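You operate a simulated robot arm through the tools that you are given. There is no shell and no other tool. Be economical: measure what you need, move in short steps, check, and stop when the job is done.

Carry out the task below with a simulated robot arm. There is one attempt and no reset: what you move stays moved.

TASK
Put the broken sandwich from the belt and the red dish on the orange crumb tray.

It is judged by the outcome, as a careful person would: the job done as asked, and still so three seconds after it is handed in. It fails if anything else is knocked over, pushed out of place, dropped, spilled or broken.

THE ROBOT
A 7-joint arm with a two-finger parallel gripper, fixed in place. Base frame: the origin is at the foot of the arm, x ahead of it, y to its left, z up; the work surface is at about z = 0. Lengths are in mm, angles in degrees, forces in N, time in s.
With the tool pointing down near the work surface it reaches from about 220 to 580 mm from the base axis. Its first joint turns from -66.0 to 66.0 degrees. Payload 2.5 kg.
Tool frame: the origin (TCP) lies between the finger pads and is the grasp point; the fingertips stand 23 mm ahead of it; z points along the fingers, y is the line along which they close. The gripper opens to 94 mm. The fingers are 38 mm wide and 10 mm thick; the gripper's body (54 by 96 mm) begins 39 mm behind the TCP.
Orientation is told as [roll, pitch, yaw] about the base's x, y, z axes, in that order, counted from this pose: with the fingers straight down and closing along the base's y, the tool's x points along the base's -x, its y along +y and its z along -z.

THE INTERFACE
- The arm moves only by the tool play_rows. Its argument "series" is a list that holds one entry, the list of rows, each a list of 6 numbers: the shift along the tool's x, y, z in units of 400 mm (1.0 is 400 mm), then the turn, a rotation vector about the tool's x, y, z in units of 90 degrees (1.0 is 90 degrees). In form: [[[tx, ty, tz, rx, ry, rz], ...]]. A call has 1 to 12 rows; each row is the pose to reach, as a shift and turn from the pose commanded when the call began, along the tool's axes at that moment. "claw" is the finger opening in mm, from 0 to 94, set as the call begins (left out, the last holds). A call with a number of a shift or a turn outside -1 to 1 is refused whole. A row lasts 0.2 s, in which the tool goes at most 50 mm and 8.6 degrees; a call with a longer step from one row to the next is refused whole, and so is a gripper value outside its range. A pose out of reach is approached as far as the arm can. The call stops where the force on the tool passes 40 N (or 10 N more than at its start, if that is more) or the arm is blocked; 0.2 s more then pass. The fingers move at their own pace (about 108 mm/s each) and stop on an object; they squeeze with about 27 N. The grip force told is the motor's: it shows also when the fingers shut on nothing. Time passes only in rows, and 0.2 s behind the last, so rows that repeat a pose let the fingers close. It gives the time, the measured TCP pose, the force on the tool (base axes), the opening and the grip force at its end, in the units of the frame above (readings bear some noise).
- Cameras (640 x 400 px; columns grow to the right, rows downward): "scene" is fixed at [106.9, -398.1, 554.9]; the picture's right is [0.93, -0.36, 0.00], its down [-0.22, -0.57, -0.79] and it looks along [0.28, 0.74, -0.61] (base axes); focal length 352 px, centre (320, 200). "wrist" rides on the gripper at [-39, 0, -44] in the tool frame; the picture's right is [0.00, -1.00, 0.00], its down [0.97, 0.00, -0.24] and it looks along [0.24, 0.00, 0.97] (tool axes); focal length 218 px, centre (320, 200).
- capture(camera): a new picture of that camera. No time passes.
- point_at(camera, pixels): there is no depth. For up to 12 entries [column, row, z] of the newest picture of that camera ("zoom" is the newest enlarged one), the place [x, y] in the base frame at which the ray of that pixel passes the height z, good to about 2 mm, but the place of the scene camera against the robot may be out by one fixed shift of up to 18 mm in any direction. No time passes.
- close_up(camera, box): a new picture of the part [left, top, right, bottom] of that camera's present view, enlarged. No time passes.
- job_done(): hands the job in; it is judged then, once.

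Work in short steps. Measure before you move; look again where a grasp or a placing could have gone wrong, and mend it. You have 60 turns and 20 pictures in all, the two below and enlarged ones among them. Open the gripper and draw the arm clear of the work before you hand the job in, unless the task says otherwise; then end with one line.

The tools are called after ">>>" as name(argument=value, ...) on one line, values as JSON. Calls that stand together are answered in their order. play_rows: Moves the arm, as the interface text tells. Its arguments: {"type":"object","properties":{"series":{"type":"array","items":{"type":"array","items":{"type":"array","items":{"type":"number"}}}},"claw":{"type":"number"}},"required":["series"]} The other tools are called the same way: capture (camera) takes a picture; point_at (camera, pixels) gives the place at which the rays of pixels pass given heights; close_up (camera, box) takes an enlarged picture of a part of a camera's view; job_done () hands the job in.

At the start:

```text
time_s: 0.0
tool_pos: [380.9, -4.0, 286.4]
ee_rot: [0.0, 0.0, 0.1]
force: [0.4, 0.3, -0.5]
grip_width: 94.1
grip_force: 0.1
```

scene: 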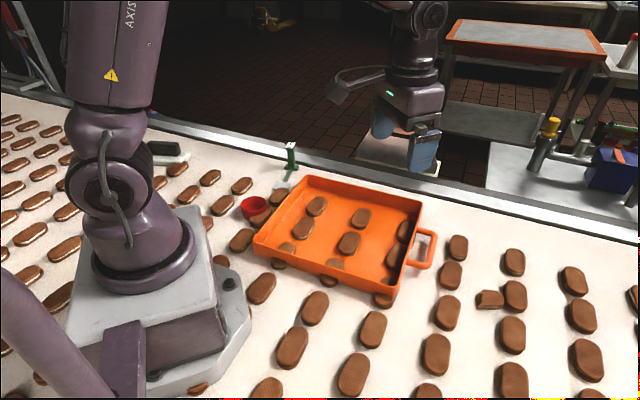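
wrist: 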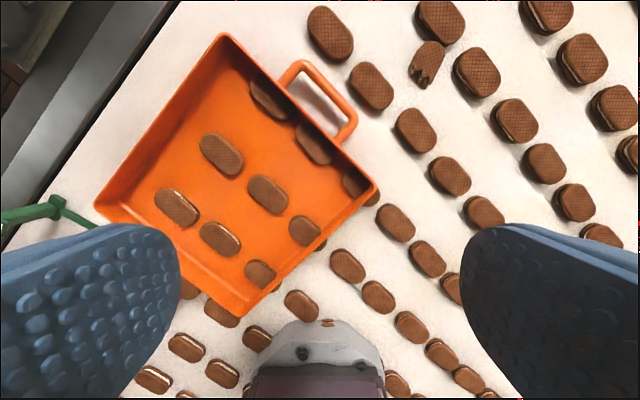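

The scene shows a broken sandwich near (490,299) and a red dish near (256,208). I'll enlarge both to look closely.

>>> close_up(camera="scene", box=[220, 130, 460, 310])

>>> close_up(camera="scene", box=[420, 230, 580, 350])

>>> point_at(camera="wrist", pixels=[[427, 64, 15], [424, 80, 15], [432, 44, 15], [412, 66, 15], [440, 60, 15], [222, 35, 30], [378, 190, 30], [240, 318, 30], [96, 206, 30], [476, 75, 15], [440, 22, 15], [371, 86, 15]])

>>> point_at(camera="scene", pixels=[[490, 299, 15], [515, 295, 15], [256, 205, 30], [256, 220, 0], [241, 205, 30], [271, 205, 30], [304, 177, 30], [421, 202, 30], [397, 292, 30], [255, 240, 30], [451, 275, 15]])

```text
2.22 times, centred on (340, 220) of scene
```

zoom: 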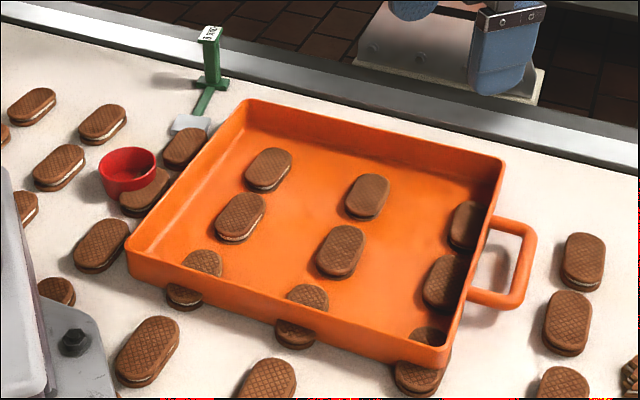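

```text
3.33 times, centred on (500, 290) of scene
```

zoom: 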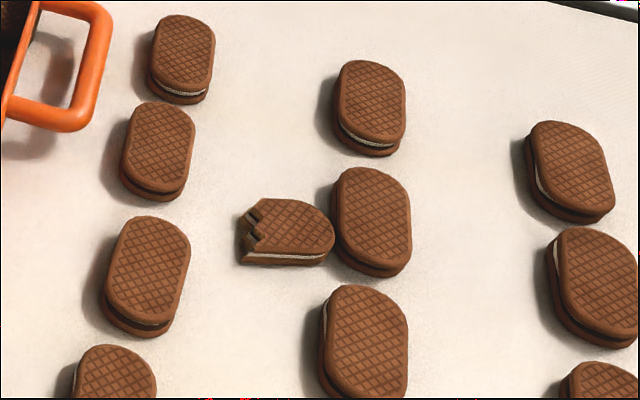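

```text
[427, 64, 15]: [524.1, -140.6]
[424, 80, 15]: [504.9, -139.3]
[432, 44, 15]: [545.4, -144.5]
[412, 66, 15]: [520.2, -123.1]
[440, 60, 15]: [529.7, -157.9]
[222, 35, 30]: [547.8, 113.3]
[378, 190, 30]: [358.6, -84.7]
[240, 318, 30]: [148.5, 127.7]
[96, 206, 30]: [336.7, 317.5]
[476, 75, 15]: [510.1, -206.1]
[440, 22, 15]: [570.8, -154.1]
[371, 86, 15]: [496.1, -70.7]
```

```text
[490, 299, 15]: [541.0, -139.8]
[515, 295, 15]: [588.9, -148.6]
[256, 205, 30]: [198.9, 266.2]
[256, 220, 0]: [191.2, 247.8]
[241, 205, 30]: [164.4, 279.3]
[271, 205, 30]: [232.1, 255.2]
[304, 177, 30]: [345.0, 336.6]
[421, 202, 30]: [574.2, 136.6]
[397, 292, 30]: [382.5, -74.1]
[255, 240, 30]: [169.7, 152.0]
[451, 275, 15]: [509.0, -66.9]
```

The wrist camera puts the broken sandwich near (524,-141). I'll move above it for a close look.

>>> play_rows(series=[[[-0.067, -0.0685, 0.053, 0, 0, 0], [-0.134, -0.137, 0.106, 0, 0, 0], [-0.201, -0.2055, 0.159, 0, 0, 0], [-0.268, -0.274, 0.212, 0, 0, 0], [-0.335, -0.3425, 0.265, 0, 0, 0], [-0.335, -0.3425, 0.265, 0, 0, 0]]], claw=94)

>>> capture(camera="wrist")

```text
time_s: 1.4
tool_pos: [515.8, -141.2, 181.2]
ee_rot: [0.1, 0.0, 0.0]
force: [0.7, -0.1, -0.4]
grip_width: 93.7
grip_force: 0.1
```

```text
15 pictures are left
```

wrist: 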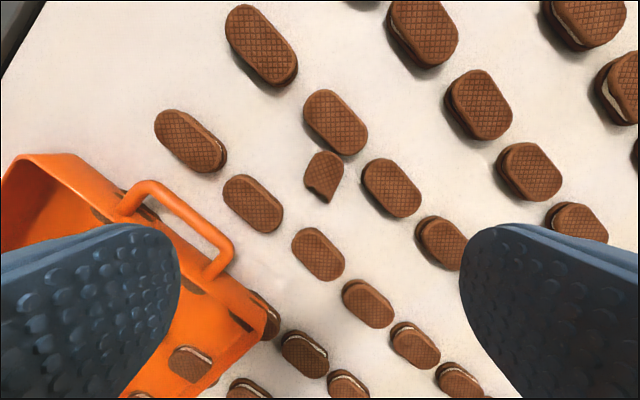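

>>> close_up(camera="wrist", box=[240, 80, 400, 180])

>>> point_at(camera="wrist", pixels=[[323, 176, 15], [330, 151, 15], [316, 201, 15], [306, 173, 15], [342, 174, 15], [391, 188, 15], [363, 172, 15], [336, 122, 15], [345, 154, 15], [283, 212, 15], [254, 204, 15], [367, 200, 15]])

```text
4.00 times, centred on (320, 130) of wrist
```

zoom: 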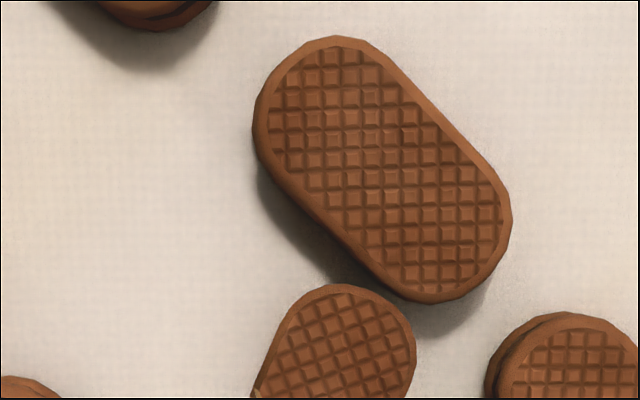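

```text
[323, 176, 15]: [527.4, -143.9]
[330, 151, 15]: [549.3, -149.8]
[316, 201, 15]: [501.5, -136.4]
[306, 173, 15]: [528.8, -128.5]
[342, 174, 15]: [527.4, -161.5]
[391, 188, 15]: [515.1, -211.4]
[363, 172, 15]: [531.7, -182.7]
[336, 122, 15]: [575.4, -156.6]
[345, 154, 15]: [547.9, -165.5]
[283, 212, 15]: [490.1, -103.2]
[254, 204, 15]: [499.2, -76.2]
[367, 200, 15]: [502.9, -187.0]
```

The broken sandwich is centred at about (527,-144), with its long axis near -16°. I'll yaw to match it, lower to 110 and check again with a narrower opening.

>>> play_rows(series=[[[-0.005, 0.0, 0.09, 0, 0, 0.089], [-0.01, 0.002, 0.176, 0, 0, 0.178], [-0.01, 0.002, 0.176, 0, 0, 0.178]]], claw=44)

>>> capture(camera="wrist")

```text
time_s: 2.2
tool_pos: [519.5, -142.8, 112.4]
ee_rot: [0.0, -0.1, -16.2]
force: [0.4, -0.5, 0.3]
grip_width: 43.9
grip_force: 0.1
```

```text
13 pictures are left
```

wrist: 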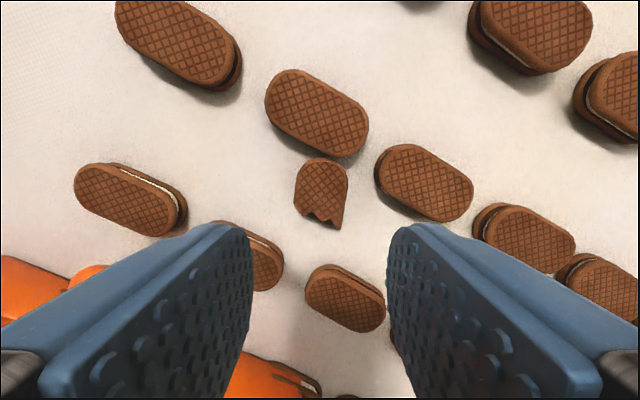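

>>> point_at(camera="wrist", pixels=[[296, 185, 16], [347, 185, 16], [297, 205, 16], [345, 210, 16], [321, 158, 16], [320, 222, 16], [374, 172, 10], [380, 190, 10], [390, 200, 8], [353, 158, 10], [326, 152, 10], [311, 280, 10]])

```text
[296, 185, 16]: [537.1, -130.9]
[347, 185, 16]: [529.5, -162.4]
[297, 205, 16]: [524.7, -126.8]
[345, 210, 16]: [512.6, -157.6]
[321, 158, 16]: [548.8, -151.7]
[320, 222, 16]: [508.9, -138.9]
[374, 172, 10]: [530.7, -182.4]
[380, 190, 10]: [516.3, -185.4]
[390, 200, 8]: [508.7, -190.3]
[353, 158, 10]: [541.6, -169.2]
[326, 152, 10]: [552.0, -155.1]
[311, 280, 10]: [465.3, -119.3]
```

The grasp is aligned: sandwich width is about 32 mm, its axis passes under the TCP, and the nearest neighbour is about 5 mm clear of the finger. I'll descend with a 41 mm opening.

>>> play_rows(series=[[[0, 0, 0.09, 0, 0, 0], [0, 0, 0.16, 0, 0, 0], [0, 0, 0.19, 0, 0, 0], [0, 0, 0.2075, 0, 0, 0], [0, 0, 0.2075, 0, 0, 0]]], claw=41)

```text
time_s: 3.4
tool_pos: [518.3, -141.3, 27.5]
ee_rot: [0.0, 0.1, -16.0]
force: [0.6, 0.8, 1.0]
grip_width: 41.1
grip_force: 0.1
```

Reached without contact; I'll close on it.

>>> play_rows(series=[[[0, 0, 0, 0, 0, 0], [0, 0, 0, 0, 0, 0], [0, 0, 0, 0, 0, 0]]], claw=20)

```text
time_s: 4.2
tool_pos: [518.1, -140.2, 28.1]
ee_rot: [0.0, -0.1, -16.0]
force: [0.5, -0.3, 0.8]
grip_width: 33.3
grip_force: 27.1
```

Gripped at 33.3 mm. I'll lift straight up, then carry it over the tray to look down.

>>> play_rows(series=[[[0, 0, -0.1, 0, 0, 0], [0, 0, -0.21, 0, 0, 0], [0, 0, -0.32, 0, 0, 0], [0, 0, -0.43, 0, 0, 0], [0.075, 0.068, -0.43, 0, 0, 0], [0.15, 0.136, -0.43, 0, 0, 0], [0.224, 0.204, -0.43, 0, 0, 0], [0.299, 0.273, -0.43, 0, 0, 0], [0.373, 0.341, -0.43, 0, 0, 0], [0.447, 0.409, -0.43, 0, 0, 0], [0.522, 0.477, -0.43, 0, 0, 0], [0.522, 0.477, -0.43, 0, 0, 0]]])

>>> capture(camera="wrist")

>>> capture(camera="scene")

```text
time_s: 6.8
tool_pos: [370.5, 98.8, 199.3]
ee_rot: [0.0, 0.0, -16.1]
force: [-0.1, -0.1, -0.4]
grip_width: 33.5
grip_force: 27.1
```

```text
12 pictures are left
```

wrist: 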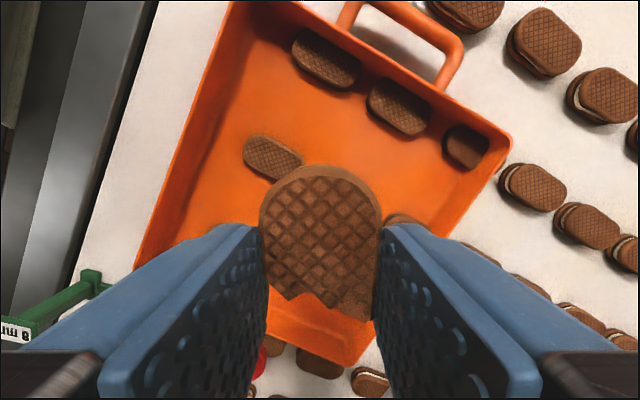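

```text
11 pictures are left
```

scene: 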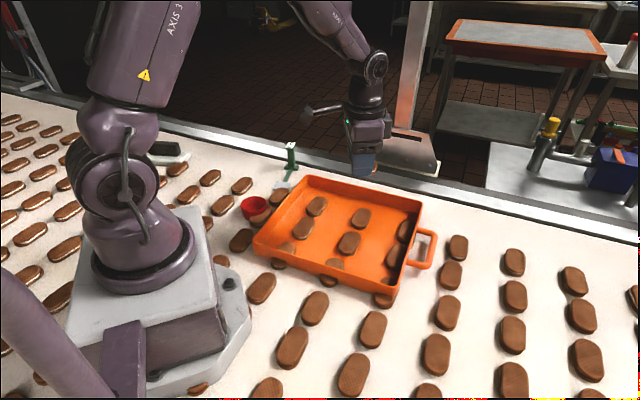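

>>> point_at(camera="wrist", pixels=[[272, 157, 15], [326, 58, 15], [398, 106, 15], [465, 146, 15], [330, 120, 5], [400, 170, 5], [230, 110, 5], [220, 190, 5], [512, 140, 40], [345, 365, 40], [135, 265, 40], [405, 218, 15]])

>>> point_at(camera="scene", pixels=[[317, 206, 15], [361, 218, 15], [302, 228, 15], [349, 243, 15], [404, 230, 15], [396, 257, 15], [286, 248, 15], [335, 263, 15], [385, 285, 15], [421, 202, 40], [396, 292, 40], [256, 242, 40]])

```text
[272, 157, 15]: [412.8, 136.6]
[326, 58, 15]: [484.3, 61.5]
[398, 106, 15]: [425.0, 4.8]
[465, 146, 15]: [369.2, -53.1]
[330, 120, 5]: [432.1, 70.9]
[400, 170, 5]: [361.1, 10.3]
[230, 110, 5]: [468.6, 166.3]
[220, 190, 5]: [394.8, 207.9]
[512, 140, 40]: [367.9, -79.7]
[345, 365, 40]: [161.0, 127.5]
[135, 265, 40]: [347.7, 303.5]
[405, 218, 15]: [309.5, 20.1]
```

```text
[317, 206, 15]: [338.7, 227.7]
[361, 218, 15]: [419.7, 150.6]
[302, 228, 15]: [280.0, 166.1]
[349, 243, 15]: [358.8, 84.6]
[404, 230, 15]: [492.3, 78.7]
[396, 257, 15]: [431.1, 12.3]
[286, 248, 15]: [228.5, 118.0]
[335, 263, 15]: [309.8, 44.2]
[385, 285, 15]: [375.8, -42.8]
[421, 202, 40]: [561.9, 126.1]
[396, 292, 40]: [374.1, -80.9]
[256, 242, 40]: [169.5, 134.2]
```

The free tray spot nearest is around (418,69), clear of the tray's own sandwiches. I'll move above it and descend to TCP z≈45.

>>> play_rows(series=[[[-0.057, -0.02, 0, 0, 0, 0], [-0.114, -0.04, 0, 0, 0, 0], [-0.114, -0.04, 0.1, 0, 0, 0], [-0.114, -0.04, 0.2, 0, 0, 0], [-0.114, -0.04, 0.3, 0, 0, 0], [-0.114, -0.04, 0.36, 0, 0, 0], [-0.114, -0.04, 0.386, 0, 0, 0], [-0.114, -0.04, 0.386, 0, 0, 0]]])

>>> close_up(camera="scene", box=[230, 140, 450, 300])

```text
time_s: 8.6
tool_pos: [409.6, 71.8, 45.2]
ee_rot: [0.0, 0.1, -16.0]
force: [-0.2, 0.2, 0.5]
grip_width: 33.3
grip_force: 26.7
```

```text
2.50 times, centred on (340, 220) of scene
```

zoom: 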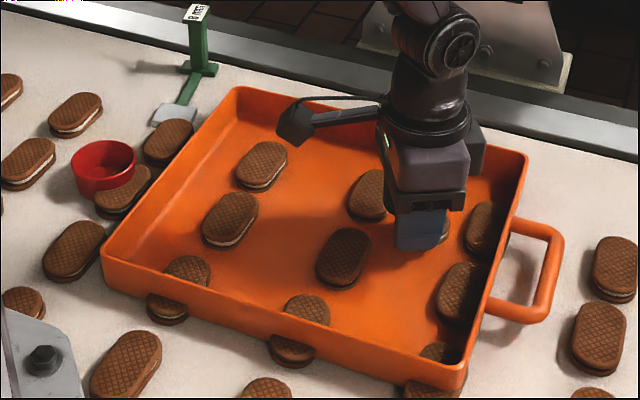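

Clear of neighbours. I'll lower in small steps, watching the force.

>>> play_rows(series=[[[0, 0, 0.008, 0, 0, 0], [0, 0, 0.016, 0, 0, 0], [0, 0, 0.023, 0, 0, 0], [0, 0, 0.027, 0, 0, 0], [0, 0, 0.027, 0, 0, 0]]])

```text
time_s: 9.8
tool_pos: [410.3, 73.0, 34.6]
ee_rot: [0.0, 0.0, -15.9]
force: [-0.1, -0.5, -0.4]
grip_width: 33.4
grip_force: 27.0
```

>>> play_rows(series=[[[0, 0, 0.003, 0, 0, 0], [0, 0, 0.006, 0, 0, 0], [0, 0, 0.009, 0, 0, 0]]])

```text
time_s: 10.6
tool_pos: [410.5, 73.6, 31.1]
ee_rot: [0.0, 0.0, -16.0]
force: [-0.2, 0.2, 0.7]
grip_width: 33.1
grip_force: 27.1
```

>>> play_rows(series=[[[0, 0, 0.0025, 0, 0, 0], [0, 0, 0.005, 0, 0, 0], [0, 0, 0.005, 0, 0, 0]]])

```text
time_s: 11.4
tool_pos: [411.0, 73.5, 29.7]
ee_rot: [0.1, -0.2, -16.0]
force: [-5.6, -0.9, 25.6]
grip_width: 33.2
grip_force: 27.9
```

The 25 N upward force shows contact with the tray floor. I'll open slightly and rise straight up.

>>> play_rows(series=[[[0, 0, 0, 0, 0, 0], [0, 0, 0, 0, 0, 0], [0, 0, -0.05, 0, 0, 0], [0, 0, -0.15, 0, 0, 0], [0, 0, -0.25, 0, 0, 0], [0, 0, -0.35, 0, 0, 0], [0, 0, -0.45, 0, 0, 0], [0, 0, -0.45, 0, 0, 0]]], claw=44)

>>> close_up(camera="scene", box=[220, 140, 440, 300])

```text
time_s: 13.2
tool_pos: [408.4, 72.1, 209.0]
ee_rot: [0.0, 0.0, -16.1]
force: [0.1, -0.3, -0.1]
grip_width: 44.0
grip_force: 0.0
```

```text
2.50 times, centred on (330, 220) of scene
```

zoom: 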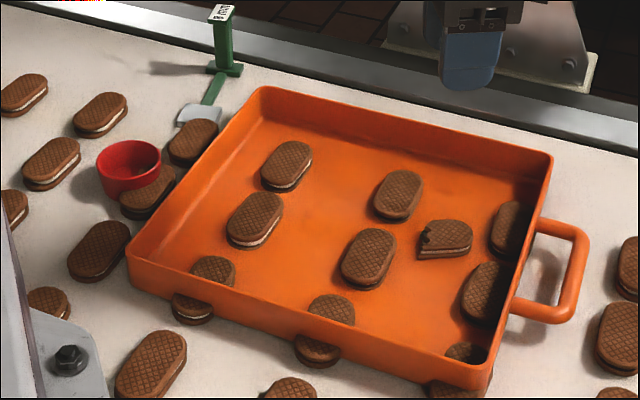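

The broken sandwich sits flat in the tray, touching nothing. Next I'll go above the red dish, around (195,252), and look.

>>> play_rows(series=[[[0.104, 0.047, 0, 0, 0, 0], [0.208, 0.095, 0, 0, 0, 0], [0.311, 0.142, 0, 0, 0, 0], [0.415, 0.189, 0, 0, 0, 0], [0.519, 0.237, 0, 0, 0, 0], [0.6225, 0.284, 0, 0, 0, 0], [0.6225, 0.284, 0, 0, 0, 0]]], claw=94)

>>> capture(camera="wrist")

```text
time_s: 14.8
tool_pos: [199.4, 249.9, 210.0]
ee_rot: [-0.1, 0.0, -16.0]
force: [0.1, -0.3, 0.4]
grip_width: 93.9
grip_force: 0.0
```

```text
8 pictures are left
```

wrist: 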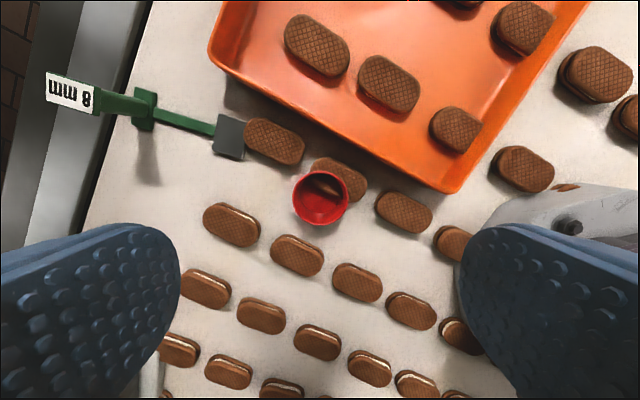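

>>> close_up(camera="wrist", box=[240, 130, 400, 230])

>>> point_at(camera="wrist", pixels=[[321, 199, 35], [293, 199, 35], [349, 199, 35], [321, 171, 35], [321, 226, 35], [340, 178, 15], [275, 141, 15], [232, 225, 15], [297, 255, 15], [404, 212, 15], [228, 137, 10], [358, 283, 15]])

```text
4.00 times, centred on (320, 180) of wrist
```

zoom: 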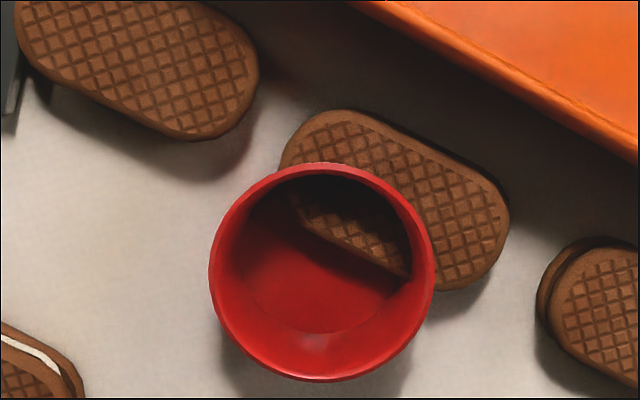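

```text
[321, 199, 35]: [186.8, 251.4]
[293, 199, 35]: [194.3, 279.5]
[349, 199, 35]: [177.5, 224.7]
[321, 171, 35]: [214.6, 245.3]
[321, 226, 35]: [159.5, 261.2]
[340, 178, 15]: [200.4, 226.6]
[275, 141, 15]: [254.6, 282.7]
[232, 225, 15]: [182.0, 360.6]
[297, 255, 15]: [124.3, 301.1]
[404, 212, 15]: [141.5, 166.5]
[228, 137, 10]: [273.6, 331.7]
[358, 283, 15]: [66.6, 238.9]
```

The dish rim is at about (187,251), with an outer diameter near 57 and the dish empty. A scene enlargement will give its height.

>>> close_up(camera="scene", box=[208, 180, 304, 240])

```text
6.67 times, centred on (256, 210) of scene
```

zoom: 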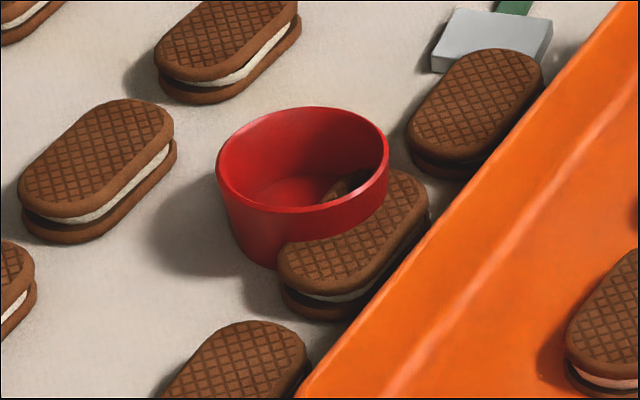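

>>> point_at(camera="zoom", pixels=[[302, 158, 24], [302, 158, 28], [302, 158, 32], [302, 158, 36], [475, 100, 15], [360, 225, 16], [216, 165, 28], [389, 155, 28], [305, 107, 28], [295, 213, 28]])

>>> point_at(camera="wrist", pixels=[[321, 199, 24], [321, 199, 28], [321, 199, 32], [321, 199, 36], [320, 205, 3]])

```text
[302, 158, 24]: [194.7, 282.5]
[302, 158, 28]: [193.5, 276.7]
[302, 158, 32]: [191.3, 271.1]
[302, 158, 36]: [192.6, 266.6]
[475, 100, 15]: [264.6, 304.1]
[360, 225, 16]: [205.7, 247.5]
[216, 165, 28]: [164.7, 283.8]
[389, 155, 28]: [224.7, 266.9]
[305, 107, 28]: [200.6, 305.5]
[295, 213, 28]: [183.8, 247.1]
```

```text
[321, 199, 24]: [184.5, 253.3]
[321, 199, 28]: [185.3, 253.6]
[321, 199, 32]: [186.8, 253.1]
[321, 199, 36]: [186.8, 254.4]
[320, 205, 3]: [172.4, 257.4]
```

The rim is around z 30–36. I'll yaw to -45° so the fingers straddle the dish beside the sandwich it touches, centre on it, lower to z≈100 with a 74 mm opening, and check.

>>> play_rows(series=[[[0.01, 0, 0.07, 0, 0, 0.08], [0.02, 0, 0.14, 0, 0, 0.16], [0.03, -0.001, 0.21, 0, 0, 0.24], [0.033, -0.0015, 0.275, 0, 0, 0.322], [0.033, -0.0015, 0.275, 0, 0, 0.322]]], claw=74)

>>> capture(camera="wrist")

```text
time_s: 16.0
tool_pos: [188.9, 251.7, 97.6]
ee_rot: [0.0, 0.0, -45.1]
force: [-0.1, 0.4, -0.7]
grip_width: 74.1
grip_force: 0.1
```

```text
5 pictures are left
```

wrist: 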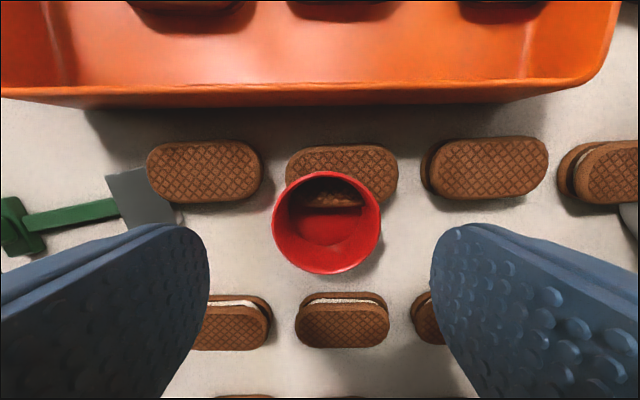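

>>> point_at(camera="wrist", pixels=[[327, 222, 30], [327, 222, 36], [272, 222, 30], [381, 222, 30], [272, 222, 36], [381, 222, 36], [342, 175, 16], [204, 172, 16], [487, 168, 16]])

```text
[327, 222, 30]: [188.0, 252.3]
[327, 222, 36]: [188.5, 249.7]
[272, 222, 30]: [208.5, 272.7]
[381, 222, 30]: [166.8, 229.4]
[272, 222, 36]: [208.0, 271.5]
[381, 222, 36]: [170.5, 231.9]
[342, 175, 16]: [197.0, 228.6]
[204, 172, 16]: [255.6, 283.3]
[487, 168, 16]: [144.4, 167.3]
```

The two views agree on rim z≈35, diameter 57 and centre (188,250.5), which is directly under the TCP. I'll descend to z≈40.

>>> play_rows(series=[[[0, 0, 0.06, 0, 0, 0], [0, 0, 0.11, 0, 0, 0], [0, 0, 0.144, 0, 0, 0], [0, 0, 0.144, 0, 0, 0]]])

```text
time_s: 17.0
tool_pos: [189.6, 253.9, 41.7]
ee_rot: [0.0, 0.1, -45.1]
force: [0.4, 0.3, -0.6]
grip_width: 74.1
grip_force: 0.1
```

>>> play_rows(series=[[[0, 0, 0, 0, 0, 0], [0, 0, 0, 0, 0, 0], [0, 0, 0, 0, 0, 0]]], claw=45)

```text
time_s: 17.8
tool_pos: [189.2, 254.2, 42.0]
ee_rot: [0.0, 0.0, -45.0]
force: [0.7, -1.1, 0.5]
grip_width: 58.0
grip_force: 27.5
```

Gripped at 58 mm. I'll lift and carry it over the free tray spot (342,145).

>>> play_rows(series=[[[0, 0, -0.06, 0, 0, 0], [0, 0, -0.13, 0, 0, 0], [0, 0, -0.2, 0, 0, 0], [0, 0, -0.275, 0, 0, 0], [-0.093, 0.015, -0.275, 0, 0, 0], [-0.185, 0.031, -0.275, 0, 0, 0], [-0.278, 0.046, -0.275, 0, 0, 0], [-0.37, 0.062, -0.275, 0, 0, 0], [-0.463, 0.077, -0.275, 0, 0, 0], [-0.463, 0.077, -0.275, 0, 0, 0]]])

>>> close_up(camera="scene", box=[220, 130, 460, 300])

```text
time_s: 20.0
tool_pos: [343.1, 144.9, 149.7]
ee_rot: [0.0, 0.0, -45.1]
force: [-0.1, 0.0, -0.2]
grip_width: 57.7
grip_force: 27.4
```

```text
2.35 times, centred on (340, 215) of scene
```

zoom: 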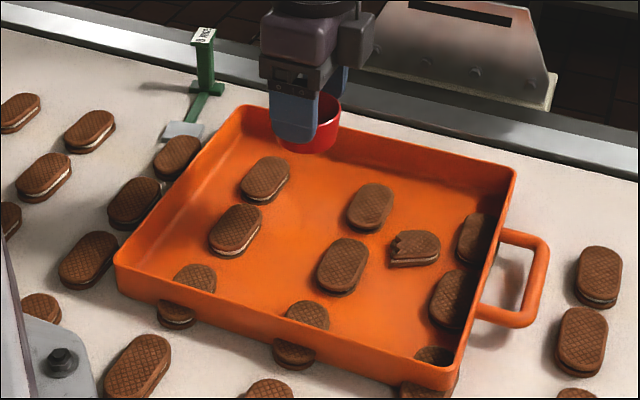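

Dish held level. I'll lower to TCP z≈49; contact is expected near 44.

>>> play_rows(series=[[[0, 0, 0.08, 0, 0, 0], [0, 0, 0.16, 0, 0, 0], [0, 0, 0.22, 0, 0, 0], [0, 0, 0.252, 0, 0, 0], [0, 0, 0.252, 0, 0, 0]]])

>>> play_rows(series=[[[0, 0, 0.003, 0, 0, 0], [0, 0, 0.006, 0, 0, 0], [0, 0, 0.009, 0, 0, 0], [0, 0, 0.009, 0, 0, 0]]])

```text
time_s: 21.2
tool_pos: [341.4, 145.2, 49.7]
ee_rot: [0.0, -0.1, -45.0]
force: [-0.1, -0.4, 0.2]
grip_width: 57.8
grip_force: 27.4
```

```text
time_s: 22.2
tool_pos: [342.1, 145.9, 46.5]
ee_rot: [0.0, 0.0, -45.0]
force: [0.6, -0.1, -0.2]
grip_width: 57.8
grip_force: 27.3
```

>>> play_rows(series=[[[0, 0, 0.002, 0, 0, 0], [0, 0, 0.004, 0, 0, 0], [0, 0, 0.004, 0, 0, 0]]])

```text
time_s: 23.0
tool_pos: [342.7, 145.6, 45.0]
ee_rot: [0.0, 0.0, -45.0]
force: [-4.5, 0.2, 18.7]
grip_width: 57.9
grip_force: 27.0
```

The 18.7 N reading shows the dish is on the tray floor. I'll open, rise, and draw clear.

>>> play_rows(series=[[[0, 0, 0, 0, 0, 0], [0, 0, 0, 0, 0, 0], [0, 0, -0.04, 0, 0, 0], [0, 0, -0.12, 0, 0, 0], [0, 0, -0.22, 0, 0, 0], [0, 0, -0.32, 0, 0, 0], [0, 0, -0.42, 0, 0, 0], [0, 0, -0.52, 0, 0, 0], [0, 0, -0.6, 0, 0, 0], [0, 0, -0.6, 0, 0, 0]]], claw=74)

>>> close_up(camera="scene", box=[200, 120, 500, 310])

```text
time_s: 25.2
tool_pos: [342.0, 145.5, 287.2]
ee_rot: [0.0, 0.1, -45.0]
force: [0.3, -0.2, -0.3]
grip_width: 73.9
grip_force: 0.0
```

```text
2.11 times, centred on (350, 215) of scene
```

zoom: 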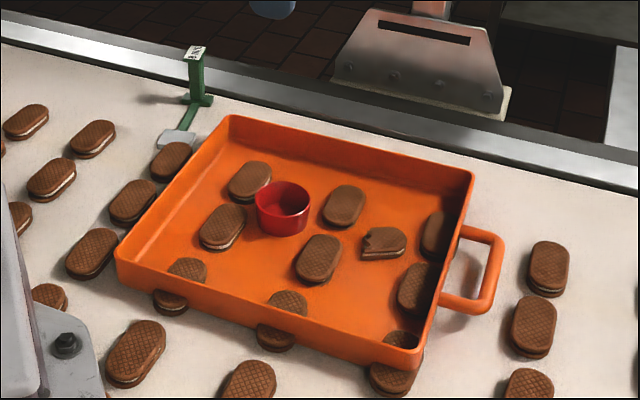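

Both items rest flat on the tray, the other objects haven't moved, and the arm is clear and open.

>>> job_done()

```text
The job is handed in.
```

The broken sandwich and the red dish are both on the orange crumb tray, nothing else was moved, and the job is handed in.
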